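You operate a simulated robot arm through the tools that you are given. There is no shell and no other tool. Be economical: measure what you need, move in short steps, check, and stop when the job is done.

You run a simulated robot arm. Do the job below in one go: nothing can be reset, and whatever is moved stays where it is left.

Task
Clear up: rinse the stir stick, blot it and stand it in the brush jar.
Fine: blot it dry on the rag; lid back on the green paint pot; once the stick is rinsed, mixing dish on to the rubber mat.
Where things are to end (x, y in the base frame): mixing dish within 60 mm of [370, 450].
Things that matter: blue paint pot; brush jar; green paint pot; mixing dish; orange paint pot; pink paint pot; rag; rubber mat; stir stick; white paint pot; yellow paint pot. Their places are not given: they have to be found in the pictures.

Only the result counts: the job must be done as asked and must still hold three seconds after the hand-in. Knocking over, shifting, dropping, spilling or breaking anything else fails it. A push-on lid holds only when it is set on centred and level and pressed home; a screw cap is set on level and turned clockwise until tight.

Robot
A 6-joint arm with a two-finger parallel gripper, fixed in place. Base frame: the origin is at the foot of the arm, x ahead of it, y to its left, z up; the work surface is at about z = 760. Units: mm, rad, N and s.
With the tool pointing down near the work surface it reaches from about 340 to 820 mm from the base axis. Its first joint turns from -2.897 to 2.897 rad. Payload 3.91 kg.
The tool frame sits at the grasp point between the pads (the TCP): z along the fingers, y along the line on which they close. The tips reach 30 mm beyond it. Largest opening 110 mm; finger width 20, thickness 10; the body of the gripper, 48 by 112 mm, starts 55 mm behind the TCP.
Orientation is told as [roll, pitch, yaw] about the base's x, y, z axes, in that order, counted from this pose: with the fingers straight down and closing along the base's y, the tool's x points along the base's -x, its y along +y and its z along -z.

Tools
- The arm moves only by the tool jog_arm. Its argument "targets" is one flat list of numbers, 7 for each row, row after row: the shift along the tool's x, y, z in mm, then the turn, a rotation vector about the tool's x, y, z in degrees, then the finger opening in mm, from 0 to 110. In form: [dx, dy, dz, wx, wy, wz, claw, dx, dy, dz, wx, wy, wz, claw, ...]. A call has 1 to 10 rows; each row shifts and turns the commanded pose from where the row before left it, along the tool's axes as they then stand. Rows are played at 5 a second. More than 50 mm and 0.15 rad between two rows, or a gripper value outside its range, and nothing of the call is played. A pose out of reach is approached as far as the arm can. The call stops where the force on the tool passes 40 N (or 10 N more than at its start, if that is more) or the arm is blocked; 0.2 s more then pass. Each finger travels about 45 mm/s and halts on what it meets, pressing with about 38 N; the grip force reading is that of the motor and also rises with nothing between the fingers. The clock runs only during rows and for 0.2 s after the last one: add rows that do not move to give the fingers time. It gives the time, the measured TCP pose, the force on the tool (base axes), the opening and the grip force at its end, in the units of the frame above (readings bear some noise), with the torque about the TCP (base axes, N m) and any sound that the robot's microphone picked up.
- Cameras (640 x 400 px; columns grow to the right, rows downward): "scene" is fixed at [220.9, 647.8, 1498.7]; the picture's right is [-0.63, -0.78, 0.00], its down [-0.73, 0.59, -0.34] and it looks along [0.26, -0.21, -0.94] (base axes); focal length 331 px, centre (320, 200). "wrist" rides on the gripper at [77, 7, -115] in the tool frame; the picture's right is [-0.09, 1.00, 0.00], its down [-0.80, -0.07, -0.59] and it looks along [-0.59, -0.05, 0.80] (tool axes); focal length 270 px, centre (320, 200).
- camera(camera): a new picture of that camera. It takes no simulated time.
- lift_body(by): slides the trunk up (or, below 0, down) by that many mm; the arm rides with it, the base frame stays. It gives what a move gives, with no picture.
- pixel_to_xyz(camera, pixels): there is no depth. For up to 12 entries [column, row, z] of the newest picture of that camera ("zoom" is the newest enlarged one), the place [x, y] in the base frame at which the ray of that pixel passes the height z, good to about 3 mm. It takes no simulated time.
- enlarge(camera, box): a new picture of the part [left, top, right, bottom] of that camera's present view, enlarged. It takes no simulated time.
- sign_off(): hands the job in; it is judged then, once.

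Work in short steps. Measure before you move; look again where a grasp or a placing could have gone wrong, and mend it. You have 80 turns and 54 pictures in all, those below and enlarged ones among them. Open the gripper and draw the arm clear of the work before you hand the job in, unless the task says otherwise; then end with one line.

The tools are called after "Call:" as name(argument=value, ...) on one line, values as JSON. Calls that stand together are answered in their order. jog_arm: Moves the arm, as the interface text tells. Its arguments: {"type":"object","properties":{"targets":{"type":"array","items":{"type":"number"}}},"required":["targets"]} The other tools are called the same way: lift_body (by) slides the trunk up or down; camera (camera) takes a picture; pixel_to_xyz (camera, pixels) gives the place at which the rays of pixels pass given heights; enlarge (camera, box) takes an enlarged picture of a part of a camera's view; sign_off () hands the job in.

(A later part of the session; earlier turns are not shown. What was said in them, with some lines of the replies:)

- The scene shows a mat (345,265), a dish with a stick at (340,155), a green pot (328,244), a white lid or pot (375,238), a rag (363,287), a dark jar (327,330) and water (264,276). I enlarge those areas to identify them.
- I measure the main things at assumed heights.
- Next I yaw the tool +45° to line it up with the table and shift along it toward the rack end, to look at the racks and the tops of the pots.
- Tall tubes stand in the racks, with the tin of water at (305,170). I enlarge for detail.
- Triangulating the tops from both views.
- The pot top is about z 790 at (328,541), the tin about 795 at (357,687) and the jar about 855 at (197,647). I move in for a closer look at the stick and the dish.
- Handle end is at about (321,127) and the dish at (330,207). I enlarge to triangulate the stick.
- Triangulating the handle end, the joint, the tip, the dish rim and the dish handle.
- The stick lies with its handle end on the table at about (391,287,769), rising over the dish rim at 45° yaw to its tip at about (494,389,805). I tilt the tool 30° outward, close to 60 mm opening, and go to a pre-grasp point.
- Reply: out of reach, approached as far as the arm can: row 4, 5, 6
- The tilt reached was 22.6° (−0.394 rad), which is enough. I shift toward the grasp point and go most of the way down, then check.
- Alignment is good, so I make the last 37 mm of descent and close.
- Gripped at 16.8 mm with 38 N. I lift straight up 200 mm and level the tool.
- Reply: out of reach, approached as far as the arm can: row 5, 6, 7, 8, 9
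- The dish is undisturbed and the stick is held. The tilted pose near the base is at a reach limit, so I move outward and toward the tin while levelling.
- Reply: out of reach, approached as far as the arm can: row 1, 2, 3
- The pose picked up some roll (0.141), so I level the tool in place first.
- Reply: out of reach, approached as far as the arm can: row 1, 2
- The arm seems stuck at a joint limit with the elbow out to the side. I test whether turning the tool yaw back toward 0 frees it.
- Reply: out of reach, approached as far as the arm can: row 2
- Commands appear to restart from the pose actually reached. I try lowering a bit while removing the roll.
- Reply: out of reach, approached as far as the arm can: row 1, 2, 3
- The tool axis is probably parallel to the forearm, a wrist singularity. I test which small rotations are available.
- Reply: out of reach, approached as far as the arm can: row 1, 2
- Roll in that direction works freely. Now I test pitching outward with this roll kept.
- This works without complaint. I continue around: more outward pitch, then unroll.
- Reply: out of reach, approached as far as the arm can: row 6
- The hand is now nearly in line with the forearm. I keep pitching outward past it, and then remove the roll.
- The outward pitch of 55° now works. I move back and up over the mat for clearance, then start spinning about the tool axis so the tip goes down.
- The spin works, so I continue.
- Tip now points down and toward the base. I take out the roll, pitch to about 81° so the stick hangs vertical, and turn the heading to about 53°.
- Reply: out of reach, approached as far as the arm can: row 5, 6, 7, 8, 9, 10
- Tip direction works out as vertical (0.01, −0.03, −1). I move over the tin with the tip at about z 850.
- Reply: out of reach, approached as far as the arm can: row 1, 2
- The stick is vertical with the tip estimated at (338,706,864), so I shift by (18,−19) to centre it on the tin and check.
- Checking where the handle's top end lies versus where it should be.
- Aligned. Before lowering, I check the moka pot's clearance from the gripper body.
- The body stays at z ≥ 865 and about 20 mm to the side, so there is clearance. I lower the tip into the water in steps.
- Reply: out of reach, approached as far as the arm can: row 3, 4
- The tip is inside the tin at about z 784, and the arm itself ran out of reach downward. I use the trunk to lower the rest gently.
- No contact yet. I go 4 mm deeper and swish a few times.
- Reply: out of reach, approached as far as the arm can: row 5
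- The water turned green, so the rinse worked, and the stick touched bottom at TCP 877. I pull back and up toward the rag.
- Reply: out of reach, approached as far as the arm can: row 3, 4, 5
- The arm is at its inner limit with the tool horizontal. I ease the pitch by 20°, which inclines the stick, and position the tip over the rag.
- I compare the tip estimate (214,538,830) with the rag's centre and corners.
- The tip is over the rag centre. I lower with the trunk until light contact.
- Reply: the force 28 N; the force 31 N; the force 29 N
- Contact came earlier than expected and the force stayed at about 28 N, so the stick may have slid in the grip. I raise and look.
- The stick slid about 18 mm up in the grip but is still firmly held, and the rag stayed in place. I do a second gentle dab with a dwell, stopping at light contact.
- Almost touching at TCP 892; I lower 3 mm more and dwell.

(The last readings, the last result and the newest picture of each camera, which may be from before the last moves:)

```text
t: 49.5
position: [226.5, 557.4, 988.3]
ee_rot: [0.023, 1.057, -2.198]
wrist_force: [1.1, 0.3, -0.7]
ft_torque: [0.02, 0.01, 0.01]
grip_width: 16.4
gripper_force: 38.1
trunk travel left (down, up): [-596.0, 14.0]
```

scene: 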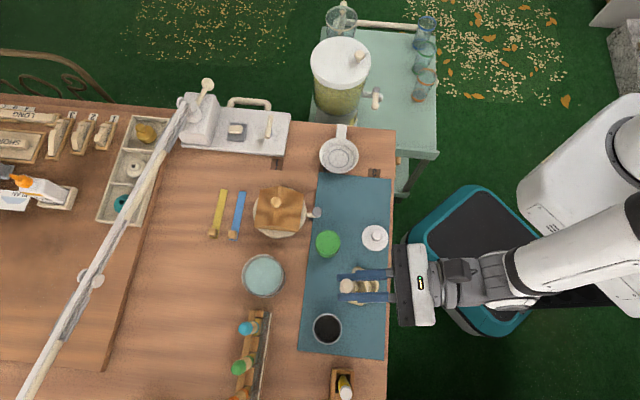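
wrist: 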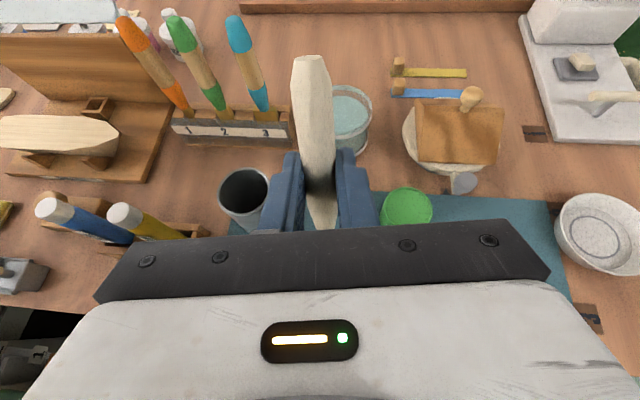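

Blotted, with 13 N of light contact held. I move toward the jar at (197,648) and make the stick vertical again.

Call:
jog_arm(targets=[22.7, -38.6, 9.7, 0, 0, 0, 10, 22.7, -38.6, 9.7, 0, 0, 0, 10, 0, 0, 0, 0, 7, 0, 10, 0, 0, 0, 0, 7, 0, 10, 0, 0, 0, 0, 6.5, 0, 10, 0, 0, 0, 0, 0, 0, 10])

Call:
enlarge(camera="scene", box=[270, 270, 430, 370])

```text
t: 50.9
position: [186.3, 633.5, 1018.7]
ee_rot: [0.067, 1.416, -2.151]
wrist_force: [-0.7, 0.1, -1.0]
ft_torque: [0.01, 0.01, 0.02]
grip_width: 16.7
gripper_force: 38.0
trunk travel left (down, up): [-596.0, 14.0]
```

```text
4.00 times, centred on (350, 320) of scene
```

zoom: 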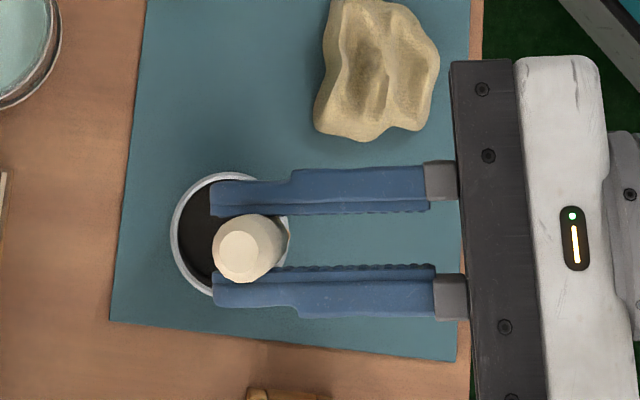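

Checking the handle end's place against the jar rim centre.

Call:
pixel_to_xyz(camera="zoom", pixels=[[240, 252, 1080], [230, 234, 855], [230, 234, 845], [283, 236, 990]])

Call:
camera(camera="wrist")

```text
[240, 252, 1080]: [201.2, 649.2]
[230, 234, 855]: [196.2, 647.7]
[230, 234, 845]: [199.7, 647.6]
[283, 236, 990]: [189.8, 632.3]
```

```text
18 pictures are left
```

wrist: 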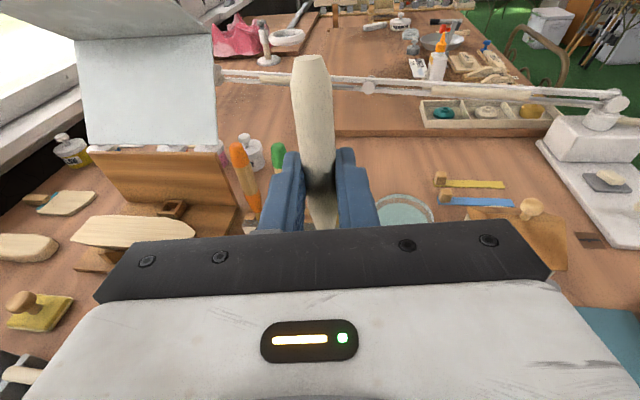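

The lower stick appears shifted right, toward the base, so the stick is perhaps tilted. I look closer.

Call:
enlarge(camera="scene", box=[305, 305, 353, 335])

```text
13.33 times, centred on (329, 320) of scene
```

zoom: 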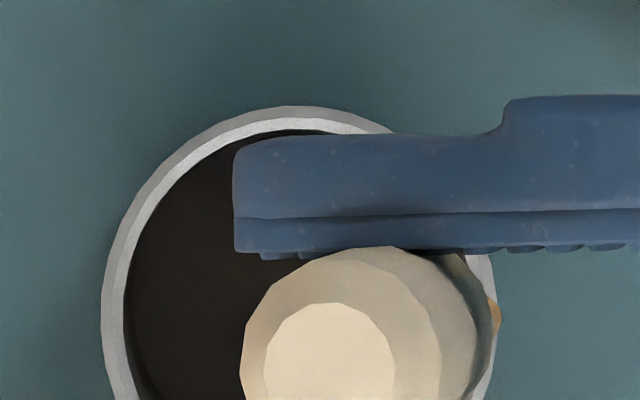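

A sliver of blade is visible at (342,328), so the tip leans about 11° toward the base. I pitch up 10° more.

Call:
jog_arm(targets=[0, 0, 0, 0, 5, 0, 10, 0, 0, 0, 0, 5, 0, 10, 0, 0, 0, 0, 0, 0, 10])

Call:
enlarge(camera="scene", box=[297, 305, 361, 345])

```text
t: 51.7
position: [186.8, 633.9, 1017.4]
ee_rot: [2.617, 1.549, 0.399]
wrist_force: [-0.3, -0.4, 0.8]
ft_torque: [0.01, -0.01, -0.03]
grip_width: 16.5
gripper_force: 37.7
trunk travel left (down, up): [-596.0, 14.0]
```

```text
10.00 times, centred on (329, 325) of scene
```

zoom: 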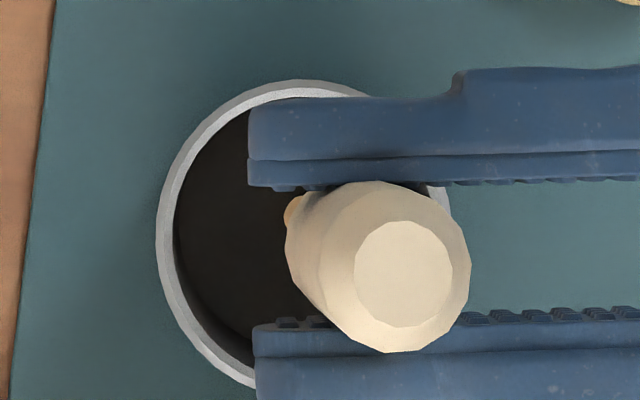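

Now nearly vertical, within about 2°. I measure the tip and handle end relative to the jar.

Call:
pixel_to_xyz(camera="zoom", pixels=[[325, 225, 930], [402, 270, 1080], [305, 233, 855], [157, 233, 855], [453, 233, 855]])

```text
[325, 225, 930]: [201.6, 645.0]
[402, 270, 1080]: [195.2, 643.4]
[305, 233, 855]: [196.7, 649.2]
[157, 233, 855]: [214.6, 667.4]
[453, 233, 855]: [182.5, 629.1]
```

The tip is about 5 mm off the jar centre. I correct it sideways and lower with the trunk to put the tip into the jar.

Call:
jog_arm(targets=[0, -5, 0, 0, 0, 0, 10, 0, 0, 0, 0, 0, 0, 10])

Call:
lift_body(by=-70)

Call:
enlarge(camera="scene", box=[297, 305, 361, 345])

```text
t: 52.3
position: [183.9, 637.7, 1017.8]
ee_rot: [2.58, 1.55, 0.364]
wrist_force: [0.3, 0.2, -0.1]
ft_torque: [0.0, 0.0, 0.01]
grip_width: 16.6
gripper_force: 37.5
trunk travel left (down, up): [-596.0, 14.0]
```

```text
t: 53.4
position: [184.1, 638.3, 947.0]
ee_rot: [2.593, 1.551, 0.376]
wrist_force: [-0.6, 0.6, -0.1]
ft_torque: [-0.02, -0.02, -0.02]
grip_width: 16.2
gripper_force: 37.7
trunk travel left (down, up): [-526.0, 84.0]
```

```text
10.00 times, centred on (329, 325) of scene
```

zoom: 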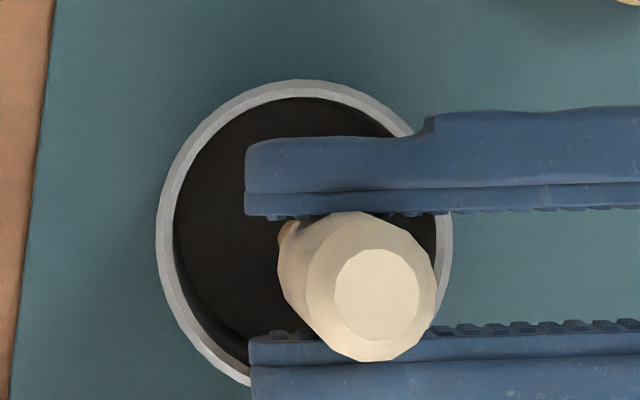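

The tip lies inside the opening, so I continue down.

Call:
lift_body(by=-45)

Call:
lift_body(by=-20)

Call:
lift_body(by=-10)

Call:
camera(camera="scene")

```text
t: 54.2
position: [183.5, 637.3, 903.3]
ee_rot: [2.595, 1.551, 0.379]
wrist_force: [0.5, -0.2, 1.3]
ft_torque: [-0.01, 0.01, 0.0]
grip_width: 16.2
gripper_force: 38.4
trunk travel left (down, up): [-481.0, 129.0]
```

```text
t: 54.9
position: [184.5, 637.3, 883.4]
ee_rot: [2.592, 1.552, 0.372]
wrist_force: [0.5, -0.2, 0.2]
ft_torque: [-0.03, 0.0, 0.04]
grip_width: 16.5
gripper_force: 37.9
trunk travel left (down, up): [-461.0, 149.0]
```

```text
t: 55.5
position: [184.2, 636.6, 872.8]
ee_rot: [2.59, 1.55, 0.375]
wrist_force: [-0.2, -0.7, 0.7]
ft_torque: [-0.03, 0.04, 0.01]
grip_width: 16.3
gripper_force: 38.5
trunk travel left (down, up): [-451.0, 159.0]
```

```text
14 pictures are left
```

scene: 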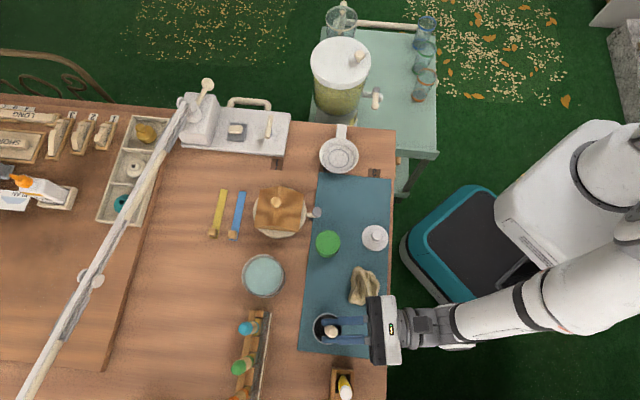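

No contact so far. I lower 4 mm more, then open gradually.

Call:
lift_body(by=-4)

Call:
jog_arm(targets=[0, 0, 0, 0, 0, 0, 20, 0, 0, 0, 0, 0, 0, 24, 0, 0, 0, 0, 0, 0, 24, 0, 0, 0, 0, 0, 0, 36, 0, 0, 0, 0, 0, 0, 50, 0, 0, 0, 0, 0, 0, 50])

Call:
enlarge(camera="scene", box=[270, 280, 398, 360])

```text
t: 56.0
position: [183.9, 637.5, 869.1]
ee_rot: [2.611, 1.549, 0.394]
wrist_force: [-1.1, 0.5, 1.0]
ft_torque: [-0.01, -0.01, 0.01]
grip_width: 16.4
gripper_force: 37.9
trunk travel left (down, up): [-447.0, 163.0]
```

```text
t: 57.4
position: [184.2, 637.2, 868.0]
ee_rot: [2.577, 1.549, 0.36]
wrist_force: [-0.3, 0.3, -0.7]
ft_torque: [-0.01, 0.01, -0.02]
grip_width: 50.1
gripper_force: 0.0
trunk travel left (down, up): [-447.0, 163.0]
```

```text
5.00 times, centred on (334, 320) of scene
```

zoom: 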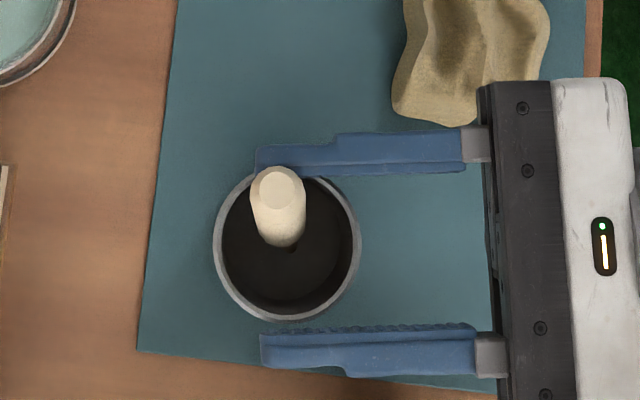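

The stick stands in the jar, leaning on the rim, and the rag shows a wet spot. I open a bit more and withdraw straight back.

Call:
jog_arm(targets=[0, 0, 0, 0, 0, 0, 70, 0, 0, 0, 0, 0, 0, 70, 0, 0, -25, 0, 0, 0, 70, 0, 0, -30, 0, 0, 0, 70, 0, 0, -30, 0, 0, 0, 70, 0, 0, 0, 0, 0, 0, 70])

Call:
lift_body(by=150)

Call:
camera(camera="scene")

```text
t: 58.8
position: [126.2, 593.2, 883.1]
ee_rot: [2.222, 1.546, 0.002]
wrist_force: [0.2, 0.0, 1.3]
ft_torque: [-0.04, 0.0, -0.01]
grip_width: 69.9
gripper_force: 0.0
out of reach, approached as far as the arm can: row 4, 5
trunk travel left (down, up): [-447.0, 163.0]
```

```text
t: 60.6
position: [125.1, 592.1, 1032.9]
ee_rot: [2.203, 1.545, -0.017]
wrist_force: [-0.8, -0.5, 0.8]
ft_torque: [0.04, 0.02, 0.0]
grip_width: 70.0
gripper_force: 0.1
trunk travel left (down, up): [-597.0, 13.0]
```

```text
12 pictures are left
```

scene: 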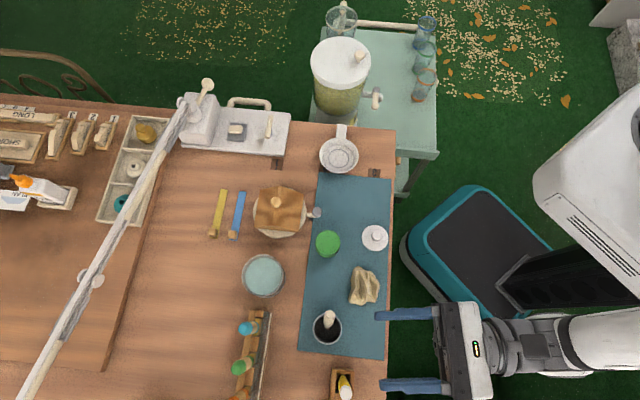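

The job's stick part is done. For the lid I need the tool down again. First I move to where the heading matches the azimuth (about 53°), so the wrist can pass the singularity in plane.

Call:
jog_arm(targets=[0, 42.5, 9, 0, 0, 0, 70, 0, 42.5, 9, 0, 0, 0, 70, 0, 42.5, 9, 0, 0, 0, 70, 0, 42.5, 9, 0, 0, 0, 70, 0, 42.5, 9, 0, 0, 0, 70, 0, 42.5, 9, 0, 0, 0, 70, 0, 0, 0, 0, 0, 0, 70])

```text
t: 62.2
position: [342.9, 565.3, 1099.6]
ee_rot: [1.779, 1.52, -0.454]
wrist_force: [-0.4, -1.0, 0.9]
ft_torque: [0.0, 0.0, 0.01]
grip_width: 70.1
gripper_force: 0.0
out of reach, approached as far as the arm can: row 1, 2, 3, 4, 5, 6
trunk travel left (down, up): [-597.0, 13.0]
```

I align the heading to azimuth (+6.7°), then pitch the tool down in plane.

Call:
jog_arm(targets=[0, 0, 0, 6.7, 0, 0, 70, 0, 0, 0, 0, -8, 0, 70, 0, 0, 0, 0, -8, 0, 70, 0, 0, 0, 0, -8, 0, 70, 0, 0, 0, 0, -8, 0, 70, 0, 0, 0, 0, 0, 0, 70])

```text
t: 63.6
position: [330.5, 581.5, 1109.4]
ee_rot: [0.144, 1.012, -2.008]
wrist_force: [0.2, -0.7, 0.7]
ft_torque: [0.01, -0.01, -0.05]
grip_width: 69.8
gripper_force: 0.0
out of reach, approached as far as the arm can: row 1
trunk travel left (down, up): [-597.0, 13.0]
```

I align roll and heading exactly in plane (+4.4°, +2.4°), then keep pitching down through alignment.

Call:
jog_arm(targets=[0, 0, 0, 4.4, 0, 2.4, 70, 0, 0, 0, 0, -8, 0, 70, 0, 0, 0, 0, -8, 0, 70, 0, 0, 0, 0, -8, 0, 70, 0, 0, 0, 0, -8, 0, 70, 0, 0, 0, 0, -8, 0, 70, 0, 0, 0, 0, -8, 0, 70, 0, 0, 0, 0, 0, 0, 70])

```text
t: 65.4
position: [348.0, 577.1, 1113.6]
ee_rot: [0.084, 0.649, -2.101]
wrist_force: [0.1, -0.7, -0.7]
ft_torque: [-0.01, 0.0, -0.01]
grip_width: 70.2
gripper_force: 0.0
out of reach, approached as far as the arm can: row 3, 4, 5, 6, 7
trunk travel left (down, up): [-597.0, 13.0]
```

The in-plane crossing jams at 37°. I go around the singular direction on the left side, as worked before: roll left, pitch down, then unroll.

Call:
jog_arm(targets=[0, 0, 0, 8, 0, 0, 70, 0, 0, 0, 8, 0, 0, 70, 0, 0, 0, 8, 0, 0, 70, 0, 0, 0, 0, -8, 0, 70, 0, 0, 0, 0, -8, 0, 70, 0, 0, 0, 0, -8, 0, 70, 0, 0, 0, 0, -8, 0, 70, 0, 0, 0, 0, 0, 0, 70])

```text
t: 67.2
position: [326.0, 601.0, 1119.1]
ee_rot: [-0.162, 0.428, -2.035]
wrist_force: [0.1, -1.4, 0.1]
ft_torque: [0.01, -0.01, -0.01]
grip_width: 70.0
gripper_force: 0.1
out of reach, approached as far as the arm can: row 1, 2, 3, 4, 5
trunk travel left (down, up): [-597.0, 13.0]
```

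Rows 6 and 7 were accepted, so I continue pitching down.

Call:
jog_arm(targets=[0, 0, 0, 0, -8, 0, 70, 0, 0, 0, 0, -8, 0, 70, 0, 0, 0, 0, -8, 0, 70, 0, 0, 0, 0, 0, 0, 70])

```text
t: 68.2
position: [326.1, 603.3, 1119.1]
ee_rot: [-0.147, 0.015, -1.967]
wrist_force: [-0.1, 0.2, -1.2]
ft_torque: [-0.01, -0.01, 0.01]
grip_width: 70.0
gripper_force: 0.0
trunk travel left (down, up): [-597.0, 13.0]
```

Pitch is about 0 now. I unroll the remaining −0.147.

Call:
jog_arm(targets=[0, 0, 0, -4.2, 0, 0, 70, 0, 0, 0, -4.2, -0.9, 0, 70, 0, 0, 0, 0, 0, 0, 70])

```text
t: 69.0
position: [362.7, 581.4, 1115.7]
ee_rot: [-0.023, 0.002, -1.936]
wrist_force: [0.1, -0.3, -1.0]
ft_torque: [0.01, -0.03, -0.03]
grip_width: 70.1
gripper_force: 0.0
out of reach, approached as far as the arm can: row 1, 2
trunk travel left (down, up): [-597.0, 13.0]
```

The wrist is wrapped near a joint-4 limit. I go back outward the same way, then redo the crossing with exact in-plane alignment.

Call:
jog_arm(targets=[0, 0, 0, 6, 0, 0, 70, 0, 0, 0, 6, 0, 0, 70, 0, 0, 0, 0, 8, 0, 70, 0, 0, 0, 0, 8, 0, 70, 0, 0, 0, 0, 8, 0, 70, 0, 0, 0, 0, 8, 0, 70, 0, 0, 0, 0, 8, 0, 70, 0, 0, 0, 0, 8, 0, 70, 0, 0, 0, 0, 8, 0, 70, 0, 0, 0, 0, 0, 0, 70])

```text
t: 71.2
position: [361.5, 579.9, 1113.6]
ee_rot: [-0.365, 0.944, -2.268]
wrist_force: [0.4, -0.4, -0.2]
ft_torque: [0.0, 0.01, 0.0]
grip_width: 70.4
gripper_force: 0.0
trunk travel left (down, up): [-597.0, 13.0]
```

I remove the roll (−20.9°) and set the heading to the azimuth, 58.1°.

Call:
jog_arm(targets=[0, 0, 0, -7, 0, 0, 70, 0, 0, 0, -7, 0, 0, 70, 0, 0, 0, -6.9, 0, 0, 70, 0, 0, 0, 6.5, 0, -4.7, 70, 0, 0, 0, 0, 0, 0, 70])

```text
t: 72.4
position: [362.1, 580.0, 1117.1]
ee_rot: [-0.244, 0.965, -2.126]
wrist_force: [0.7, -0.3, -1.0]
ft_torque: [0.04, 0.01, 0.03]
grip_width: 70.1
gripper_force: 0.1
out of reach, approached as far as the arm can: row 2, 3
trunk travel left (down, up): [-597.0, 13.0]
```

In-plane outward is what's blocked, so level is reachable around the left side after all. I return to level that way and test moving from there.

Call:
jog_arm(targets=[0, 0, 0, 0, -8, 0, 70, 0, 0, 0, 0, -8, 0, 70, 0, 0, 0, 0, -8, 0, 70, 0, 0, 0, 0, -8, 0, 70, 0, 0, 0, 0, -8, 0, 70, 0, 0, 0, 0, -8, 0, 70, 0, 0, 0, 0, -7, 0, 70, 0, 0, 0, 0, -8, 0, 70, 0, 0, 0, 0, -8, 0, 70, 0, 0, 0, 0, 0, 0, 70])

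```text
t: 74.6
position: [363.0, 580.8, 1116.0]
ee_rot: [-0.151, -0.199, -1.887]
wrist_force: [0.0, 0.0, -0.8]
ft_torque: [-0.03, 0.0, -0.02]
grip_width: 69.8
gripper_force: 0.1
out of reach, approached as far as the arm can: row 2
trunk travel left (down, up): [-597.0, 13.0]
```

Now 11° past vertical toward the inward side. I unroll here.

Call:
jog_arm(targets=[0, 0, 0, -4.3, 0, 0, 70, 0, 0, 0, -4.3, 0, 0, 70, 0, 0, 0, -4, 0, 0, 70, 0, 0, 0, 0, 0, 0, 70])

```text
t: 75.6
position: [364.0, 579.2, 1117.0]
ee_rot: [0.062, -0.198, -1.877]
wrist_force: [0.9, -0.3, -0.6]
ft_torque: [-0.01, 0.05, 0.02]
grip_width: 69.8
gripper_force: 0.1
trunk travel left (down, up): [-597.0, 13.0]
```

That worked, so the wrist is unwrapped. I level the tool and move toward above the lid at (277,442).

Call:
jog_arm(targets=[0, 0, 0, 3.5, 0, 0, 70, 0, 0, 0, 0, 5.6, 0, 70, 0, 0, 0, 0, 5.7, 0, 70, 0, 0, 0, 0, 0, 0, 70])

```text
t: 76.6
position: [362.1, 580.8, 1115.0]
ee_rot: [0.006, -0.001, -1.884]
wrist_force: [0.8, 0.8, -0.3]
ft_torque: [-0.03, -0.01, -0.01]
grip_width: 69.9
gripper_force: 0.2
trunk travel left (down, up): [-597.0, 13.0]
```

Level with yaw −1.884. I move above the lid at z≈900 with the gripper open to 60.

Call:
jog_arm(targets=[-26.2, -6.4, 35.8, 0, 0, 0, 60, -26.2, -6.4, 35.8, 0, 0, 0, 60, -26.2, -6.4, 35.8, 0, 0, 0, 60, -26.2, -6.4, 35.8, 0, 0, 0, 60, -26.2, -6.4, 35.8, 0, 0, 0, 60, -26.2, -6.4, 35.8, 0, 0, 0, 60, 0, 0, 0, 0, 0, 0, 60])

Call:
camera(camera="wrist")

```text
t: 78.2
position: [275.2, 441.9, 899.4]
ee_rot: [0.002, 0.001, -1.883]
wrist_force: [-0.2, 0.3, -0.3]
ft_torque: [0.02, 0.0, -0.01]
grip_width: 59.9
gripper_force: 0.1
trunk travel left (down, up): [-597.0, 13.0]
```

```text
11 pictures are left
```

wrist: 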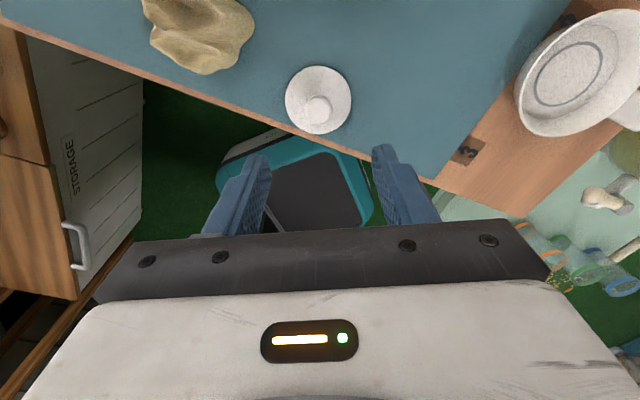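

The knob top is near (318,107) and the disc centre (318,100). I measure precisely.

Call:
enlarge(camera="wrist", box=[270, 50, 366, 150])

Call:
pixel_to_xyz(camera="wrist", pixels=[[318, 108, 780], [318, 108, 785], [318, 100, 765], [285, 98, 765], [351, 98, 765]])

```text
4.00 times, centred on (318, 100) of wrist
```

zoom: 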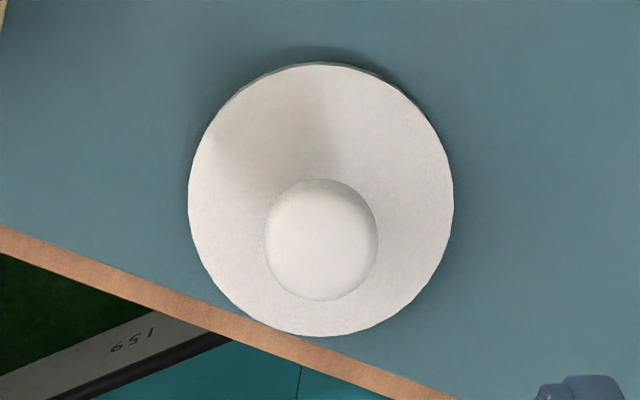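

```text
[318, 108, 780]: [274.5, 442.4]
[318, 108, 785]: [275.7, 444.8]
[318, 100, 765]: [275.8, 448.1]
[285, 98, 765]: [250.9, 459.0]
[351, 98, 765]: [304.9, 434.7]
```

I go down to TCP z=800 (tips at 770, just above the disc) centred on the knob, then close.

Call:
jog_arm(targets=[2.5, 0, 40, 0, 0, 0, 60, 0, 0, 40, 0, 0, 0, 60, 0, 0, 19, 0, 0, 0, 60, 0, 0, 0, 0, 0, 0, 60, 0, 0, 0, 0, 0, 0, 10, 0, 0, 0, 0, 0, 0, 10, 0, 0, 0, 0, 0, 0, 10, 0, 0, 0, 0, 0, 0, 10])

```text
t: 80.0
position: [277.9, 443.5, 799.8]
ee_rot: [0.002, -0.001, -1.882]
wrist_force: [0.6, 1.2, 0.1]
ft_torque: [0.0, -0.01, 0.02]
grip_width: 20.2
gripper_force: 37.6
trunk travel left (down, up): [-597.0, 13.0]
```

Knob gripped at 20.2 mm. I lift and check from the scene camera.

Call:
jog_arm(targets=[0, 0, -20, 0, 0, 0, 10, 0, 0, -40, 0, 0, 0, 10, 0, 0, -40, 0, 0, 0, 10, 0, 0, 0, 0, 0, 0, 10])

Call:
camera(camera="wrist")

```text
t: 81.0
position: [277.3, 440.9, 899.8]
ee_rot: [0.002, -0.003, -1.884]
wrist_force: [-0.4, -0.1, -0.2]
ft_torque: [0.02, 0.02, 0.0]
grip_width: 19.6
gripper_force: 37.9
trunk travel left (down, up): [-597.0, 13.0]
```

```text
9 pictures are left
```

wrist: 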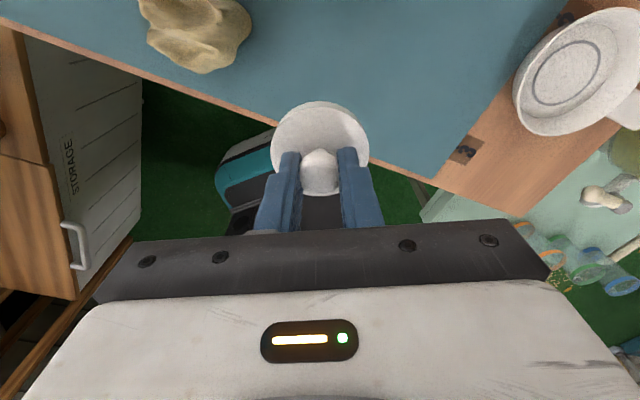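

The lid is held. I measure its centre relative to the TCP and take a sharper look at the pot top.

Call:
enlarge(camera="scene", box=[304, 222, 368, 262])

Call:
pixel_to_xyz(camera="wrist", pixels=[[320, 147, 866], [271, 147, 866], [369, 147, 866], [320, 102, 866]])

```text
10.00 times, centred on (336, 242) of scene
```

zoom: 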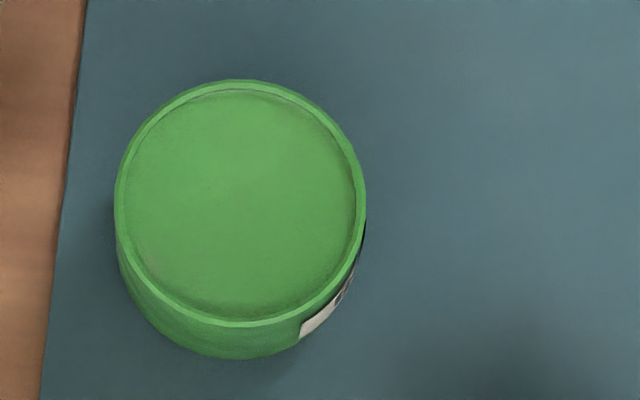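

```text
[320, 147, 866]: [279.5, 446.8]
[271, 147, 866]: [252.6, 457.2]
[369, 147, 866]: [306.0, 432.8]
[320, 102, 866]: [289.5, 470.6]
```

Using the pot's base circle to fix the top's height: base centre at about (328,245.8).

Call:
pixel_to_xyz(camera="zoom", pixels=[[240.5, 203.5, 780], [240.5, 203.5, 790], [240.5, 203.5, 800], [240.5, 203.5, 810], [240, 238, 762], [115, 203.5, 800], [366, 203.5, 800], [240.5, 80, 800], [240.5, 327, 800]])

```text
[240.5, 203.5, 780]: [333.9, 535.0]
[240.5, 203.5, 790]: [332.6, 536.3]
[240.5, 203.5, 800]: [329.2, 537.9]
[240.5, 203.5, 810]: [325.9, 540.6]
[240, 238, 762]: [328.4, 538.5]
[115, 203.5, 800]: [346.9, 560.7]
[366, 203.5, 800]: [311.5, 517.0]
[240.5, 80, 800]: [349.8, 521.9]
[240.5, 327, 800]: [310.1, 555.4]
```

Pot top is about z 801 at (328,538). I stop 50 mm short of it at the same height for a wrist-camera check.

Call:
jog_arm(targets=[29.2, 9, 0, 0, 0, 0, 10, 29.2, 9, 0, 0, 0, 0, 10, 0, 0, 0, 0, 0, 0, 10])

Call:
camera(camera="wrist")

```text
t: 81.8
position: [312.2, 491.6, 902.7]
ee_rot: [0.008, -0.002, -1.884]
wrist_force: [0.1, 0.8, -0.4]
ft_torque: [0.0, 0.03, 0.02]
grip_width: 19.7
gripper_force: 38.0
trunk travel left (down, up): [-597.0, 13.0]
```

```text
7 pictures are left
```

wrist: 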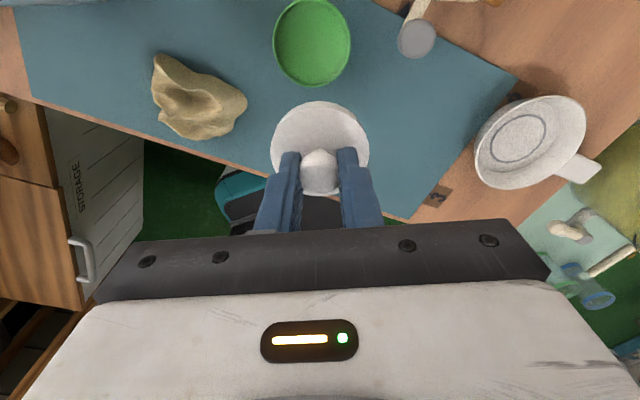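

Measuring the pot rim from nearly above.

Call:
pixel_to_xyz(camera="wrist", pixels=[[312, 42, 801], [273, 42, 801], [351, 42, 801], [312, 0, 801], [312, 85, 801], [320, 102, 868.7], [271, 147, 868.7], [369, 147, 868.7]])

```text
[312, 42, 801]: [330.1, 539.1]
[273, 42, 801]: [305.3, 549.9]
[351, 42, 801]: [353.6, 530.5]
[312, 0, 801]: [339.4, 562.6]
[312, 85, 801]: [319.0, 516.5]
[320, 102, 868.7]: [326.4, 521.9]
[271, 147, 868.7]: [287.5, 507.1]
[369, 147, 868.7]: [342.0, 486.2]
```

I move over the pot centre (TCP target 327.8, 536.8) and lower to just above contact.

Call:
jog_arm(targets=[24, 0.5, 0, 0, 0, 0, 10, 23.8, 0.4, 0, 0, 0, 0, 10, 0, 0, 0, 0, 0, 0, 10, 0, 0, 30, 0, 0, 0, 10, 0, 0, 24, 0, 0, 0, 10, 0, 0, 0, 0, 0, 0, 10])

```text
t: 83.2
position: [329.8, 538.7, 846.4]
ee_rot: [0.007, 0.001, -1.886]
wrist_force: [0.0, -0.9, 0.6]
ft_torque: [0.0, 0.0, 0.0]
grip_width: 20.7
gripper_force: 37.9
trunk travel left (down, up): [-597.0, 13.0]
```

I take a repeat reading at rest to average out the noise.

Call:
jog_arm(targets=[0, 0, 0, 0, 0, 0, 10])

Call:
jog_arm(targets=[0, 0, 0, 0, 0, 0, 10])

Call:
enlarge(camera="scene", box=[296, 217, 376, 267])

```text
t: 83.6
position: [330.2, 539.6, 847.0]
ee_rot: [0.008, -0.002, -1.885]
wrist_force: [0.4, -0.4, -0.2]
ft_torque: [0.0, 0.01, 0.0]
grip_width: 20.4
gripper_force: 38.8
trunk travel left (down, up): [-597.0, 13.0]
```

```text
t: 84.0
position: [330.2, 539.6, 846.7]
ee_rot: [0.007, -0.003, -1.886]
wrist_force: [-0.4, 0.7, -0.8]
ft_torque: [0.03, -0.01, -0.01]
grip_width: 20.6
gripper_force: 37.6
trunk travel left (down, up): [-597.0, 13.0]
```

```text
8.00 times, centred on (336, 242) of scene
```

zoom: 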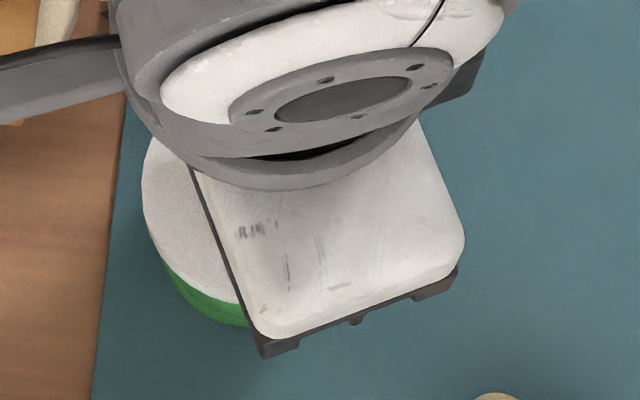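

I check the lid's circle against the pot using its left edge and its visible lower-left rim.

Call:
pixel_to_xyz(camera="zoom", pixels=[[142, 192, 811], [142, 192, 815], [152, 240, 811], [165, 262, 811], [195, 286, 811], [235, 302, 811], [150, 155, 811]])

```text
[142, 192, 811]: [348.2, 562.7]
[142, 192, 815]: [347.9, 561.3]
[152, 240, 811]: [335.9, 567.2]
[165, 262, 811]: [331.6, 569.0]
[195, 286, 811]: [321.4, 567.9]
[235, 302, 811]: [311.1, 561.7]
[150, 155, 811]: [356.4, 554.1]
```

The lid circle fits a centre of (330.5,539.6), about 1.5 mm from the pot centre. I trim that and lower slowly onto the rim.

Call:
jog_arm(targets=[-1.2, -0.9, 0, 0.4, 0, 0, 10, 0, 0, 4, 0, 0, 0, 10, 0, 0, 2, 0, 0, 0, 10, 0, 0, 2, 0, 0, 0, 10, 0, 0, 0, 0, 0, 0, 10])

Call:
jog_arm(targets=[0, 0, 1.5, 0, 0, 0, 10, 0, 0, 1.5, 0, 0, 0, 10, 0, 0, 0, 0, 0, 0, 10])

```text
t: 85.2
position: [328.3, 538.3, 841.4]
ee_rot: [0.001, 0.002, -1.885]
wrist_force: [1.1, -0.4, 17.2]
ft_torque: [-0.12, -0.06, -0.01]
grip_width: 20.6
gripper_force: 38.1
trunk travel left (down, up): [-597.0, 13.0]
```

```text
t: 85.9
position: [328.9, 539.4, 841.6]
ee_rot: [0.001, 0.008, -1.886]
wrist_force: [-3.2, -6.3, 18.9]
ft_torque: [-0.38, 0.15, -0.03]
grip_width: 20.6
gripper_force: 38.4
trunk travel left (down, up): [-597.0, 13.0]
stopped in row 3: the force on the tool passed its limit at 42 N (the readings are from after the stop); the commanded pose is now the measured one
```

Contact at TCP 841 with 42 N and no travel, so the lid sits on the rim. I release, rise, close the fingers and look at how it sits.

Call:
jog_arm(targets=[0, 0, 0, 0, 0, 0, 30, 0, 0, 0, 0, 0, 0, 45, 0, 0, 0, 0, 0, 0, 45, 0, 0, -30, 0, 0, 0, 45, 0, 0, -30, 0, 0, 0, 45, 0, 0, 0, 0, 0, 0, 0, 0, 0, 0, 0, 0, 0, 0, 0, 0, 0, 0, 0, 0, 0])

Call:
enlarge(camera="wrist", box=[220, 40, 420, 240])

```text
t: 87.7
position: [329.7, 540.2, 898.6]
ee_rot: [0.0, 0.004, -1.886]
wrist_force: [0.5, -0.2, 0.8]
ft_torque: [-0.01, -0.01, 0.0]
grip_width: 0.1
gripper_force: 25.2
trunk travel left (down, up): [-597.0, 13.0]
heard: snap
```

```text
2.00 times, centred on (320, 140) of wrist
```

zoom: 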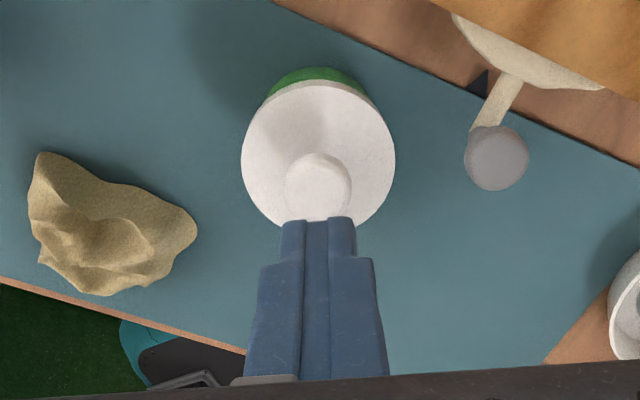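

A "snap" was heard and the lid looks seated. I press the knob from above with closed fingers to be sure.

Call:
jog_arm(targets=[0, 0, 20, 0, 0, 0, 0, 0, 0, 8, 0, 0, 0, 0, 0, 0, 4, 0, 0, 0, 0, 0, 0, 4, 0, 0, 0, 0, 0, 0, 4, 0, 0, 0, 0, 0, 0, 4, 0, 0, 0, 0, 0, 0, 4, 0, 0, 0, 0, 0, 0, 4, 0, 0, 0, 0, 0, 0, 4, 0, 0, 0, 0])

```text
t: 89.0
position: [329.7, 541.7, 866.1]
ee_rot: [0.004, 0.014, -1.885]
wrist_force: [-5.0, -9.7, 24.0]
ft_torque: [-0.45, 0.21, -0.02]
grip_width: 0.0
gripper_force: 37.6
trunk travel left (down, up): [-597.0, 13.0]
stopped in row 6: the force on the tool passed its limit at 44 N (the readings are from after the stop); the commanded pose is now the measured one
```

Pressed at 44 N without further travel, so the lid is home. For the dish I use a grasp across the rim with the closing axis along the 45° line. I rise and yaw to −45°.

Call:
jog_arm(targets=[0, 0, -30, 0, 0, 0, 0, 0, 0, -40, 0, 0, 0, 20, 0, 0, 0, 0, 0, -7.87, 40, 0, 0, 0, 0, 0, -7.87, 60, 0, 0, 0, 0, 0, -7.87, 80, 0, 0, 0, 0, 0, -7.87, 100, 0, 0, 0, 0, 0, -7.87, 105, 0, 0, 0, 0, 0, -7.87, 105, 0, 0, 0, 0, 0, -7.87, 105, 0, 0, 0, 0, 0, -7.87, 105])

Call:
jog_arm(targets=[0, 0, 0, 0, 0, 0, 105])

Call:
camera(camera="scene")

```text
t: 91.2
position: [329.6, 542.5, 931.4]
ee_rot: [0.009, 0.002, -0.784]
wrist_force: [1.3, -0.1, -1.3]
ft_torque: [0.02, 0.0, 0.0]
grip_width: 104.8
gripper_force: 0.1
trunk travel left (down, up): [-597.0, 13.0]
```

```text
t: 91.6
position: [330.0, 541.5, 931.1]
ee_rot: [0.011, 0.004, -0.786]
wrist_force: [0.6, 0.0, -0.3]
ft_torque: [0.02, 0.02, 0.01]
grip_width: 105.2
gripper_force: 0.0
trunk travel left (down, up): [-597.0, 13.0]
```

```text
4 pictures are left
```

scene: 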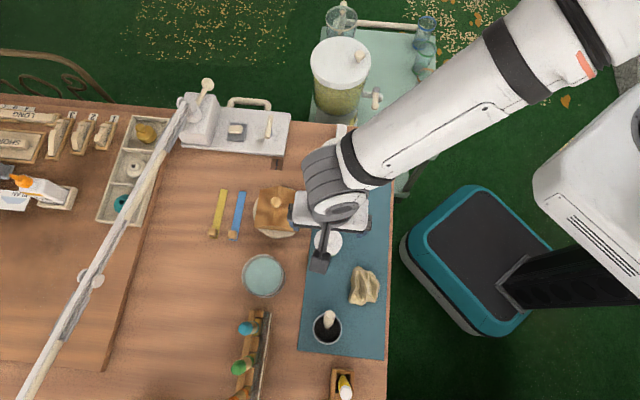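

Before moving over the dish I check where the dispenser's near edge could be.

Call:
pixel_to_xyz(camera="scene", pixels=[[340, 85, 850], [340, 85, 950], [340, 85, 1050], [340, 118, 760], [340, 118, 850], [377, 105, 850], [377, 105, 950]])

```text
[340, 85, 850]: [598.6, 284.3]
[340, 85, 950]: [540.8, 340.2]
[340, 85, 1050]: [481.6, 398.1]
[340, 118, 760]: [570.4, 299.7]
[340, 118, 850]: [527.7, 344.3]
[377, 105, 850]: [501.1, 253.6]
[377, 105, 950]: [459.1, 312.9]
```

The dispenser's near wall is around (570,303), 116 mm from the dish centre, which is clear. I move over the dish.

Call:
jog_arm(targets=[-44.4, -1.7, 0, 0.6, 0, 0, 105, -44.4, -1.7, 0, 0, 0, 0, 105, -44.4, -1.7, 0, 0, 0, 0, 105, -44.4, -1.7, 0, 0, 0, 0, 105, -44.4, -1.7, 0, 0, 0, 0, 105, 0, 0, 0, 0, 0, 0, 105])

Call:
jog_arm(targets=[0, 0, 0, 0, 0, 0, 105])

Call:
camera(camera="wrist")

```text
t: 93.0
position: [482.4, 379.4, 932.6]
ee_rot: [-0.002, 0.004, -0.786]
wrist_force: [-0.4, 0.4, -0.2]
ft_torque: [-0.03, 0.01, -0.02]
grip_width: 105.2
gripper_force: 0.0
trunk travel left (down, up): [-597.0, 13.0]
```

```text
t: 93.4
position: [481.7, 379.7, 932.0]
ee_rot: [0.0, 0.003, -0.785]
wrist_force: [-0.4, -0.7, 0.0]
ft_torque: [0.01, 0.0, -0.01]
grip_width: 105.1
gripper_force: 0.2
trunk travel left (down, up): [-597.0, 13.0]
```

```text
3 pictures are left
```

wrist: 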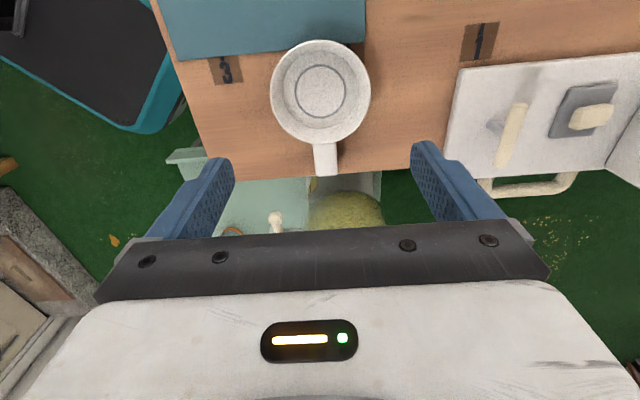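

Measuring the rim edges: left 270, right 370, centre row about 88.

Call:
pixel_to_xyz(camera="wrist", pixels=[[270, 88, 780], [370, 88, 780], [320, 88, 780], [320, 40, 780], [320, 138, 780], [326, 174, 780]])

```text
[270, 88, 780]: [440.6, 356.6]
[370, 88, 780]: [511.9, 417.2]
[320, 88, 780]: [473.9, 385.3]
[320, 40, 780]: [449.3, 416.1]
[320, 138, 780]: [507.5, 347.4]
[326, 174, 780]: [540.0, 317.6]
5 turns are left
```

The dish is centred along the closing axis (about 92 mm wide). I descend, close on the rim and lift, and then look.

Call:
jog_arm(targets=[5, 0, 42, 0, 0, 0, 110, 0, 0, 45, 0, 0, 0, 110, 0, 0, 35, 0, 0, 0, 110, 0, 0, 13, 0, 0, 0, 110, 0, 0, 0, 0, 0, 0, 110, 0, 0, 0, 0, 0, 0, 75, 0, 0, 0, 0, 0, 0, 75, 0, 0, 0, 0, 0, 0, 75, 0, 0, -12, 0, 0, 0, 75, 0, 0, -25, 0, 0, 0, 75])

Call:
camera(camera="wrist")

```text
t: 95.6
position: [478.7, 383.9, 834.2]
ee_rot: [0.0, 0.003, -0.785]
wrist_force: [-0.6, -0.2, -0.9]
ft_torque: [0.03, 0.03, -0.02]
grip_width: 94.8
gripper_force: 37.7
trunk travel left (down, up): [-597.0, 13.0]
```

```text
2 pictures are left
4 turns are left
```

wrist: 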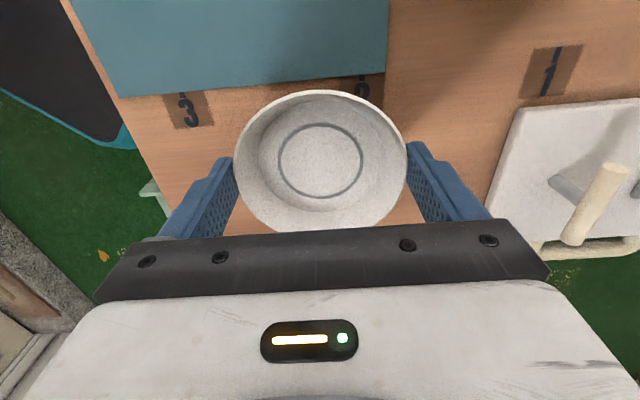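

Dish held level (94.8 mm). I carry it to (355,430), well within the 60 mm and clear of the moka pot. Then I lower it, release and rise.

Call:
jog_arm(targets=[40, -18.3, 0, 0, 0, 0, 75, 40, -18.3, 0, 0, 0, 0, 75, 40, -18.3, 0, 0, 0, 0, 75, 0, 0, 0, 0, 0, 0, 75, 0, 0, 20, 0, 0, 0, 75, 0, 0, 11, 0, 0, 0, 75, 0, 0, 3, 0, 0, 0, 75, 0, 0, 0, 0, 0, 0, 75])

Call:
jog_arm(targets=[0, 0, 0, 0, 0, 0, 98, 0, 0, 0, 0, 0, 0, 110, 0, 0, 0, 0, 0, 0, 110, 0, 0, 0, 0, 0, 0, 110, 0, 0, -30, 0, 0, 0, 110, 0, 0, -40, 0, 0, 0, 110, 0, 0, -40, 0, 0, 0, 110, 0, 0, -40, 0, 0, 0, 110, 0, 0, 0, 0, 0, 0, 110])

Call:
camera(camera="wrist")

```text
t: 97.4
position: [354.0, 429.8, 800.1]
ee_rot: [0.001, 0.004, -0.785]
wrist_force: [-1.0, -0.5, -1.0]
ft_torque: [-0.01, 0.05, 0.0]
grip_width: 95.0
gripper_force: 37.8
trunk travel left (down, up): [-597.0, 13.0]
```

```text
t: 99.4
position: [356.0, 428.9, 947.5]
ee_rot: [0.0, 0.004, -0.785]
wrist_force: [0.2, 0.6, 0.6]
ft_torque: [-0.04, 0.02, 0.01]
grip_width: 110.4
gripper_force: 0.0
trunk travel left (down, up): [-597.0, 13.0]
```

```text
1 pictures are left
3 turns are left
```

wrist: 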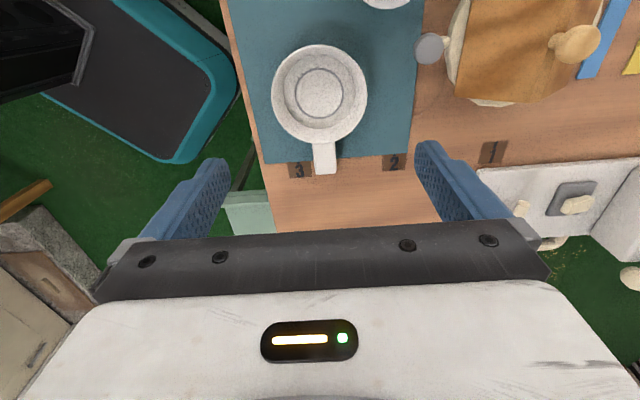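

The dish stands on the mat. I raise the arm further clear and take the last picture for a final check.

Call:
jog_arm(targets=[0, 0, -40, 0, 0, 0, 110, 0, 0, -40, 0, 0, 0, 110, -20, -30, -20, 0, 0, 0, 110, -20, -30, -20, 0, 0, 0, 110, 0, 0, 0, 0, 0, 0, 110])

Call:
camera(camera="scene")

```text
t: 100.6
position: [341.1, 357.4, 1069.3]
ee_rot: [-0.001, 0.004, -0.785]
wrist_force: [-0.3, 0.4, -0.2]
ft_torque: [0.03, 0.0, 0.03]
grip_width: 109.9
gripper_force: 0.1
trunk travel left (down, up): [-597.0, 13.0]
```

```text
0 pictures are left
2 turns are left
```

scene: 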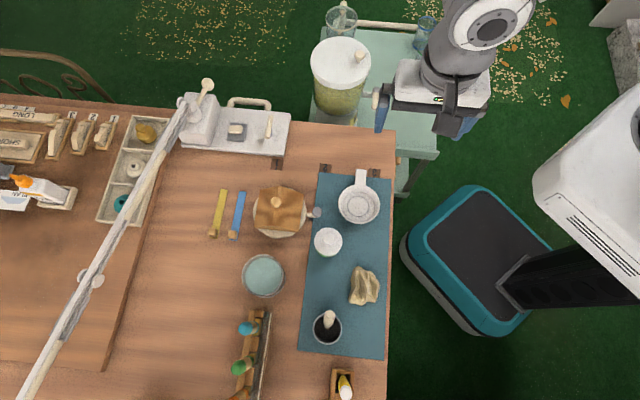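

The last picture shows the stick in the jar, the lid on the green pot, the dish on the mat and the arm clear, so I hand in.

Call:
sign_off()

```text
The job is handed in.
```

I rinsed the stir stick, blotted it on the rag and stood it in the brush jar, put the lid back on the green paint pot (a snap was heard), set the mixing dish on the rubber mat at about (355, 430), and handed the job in.
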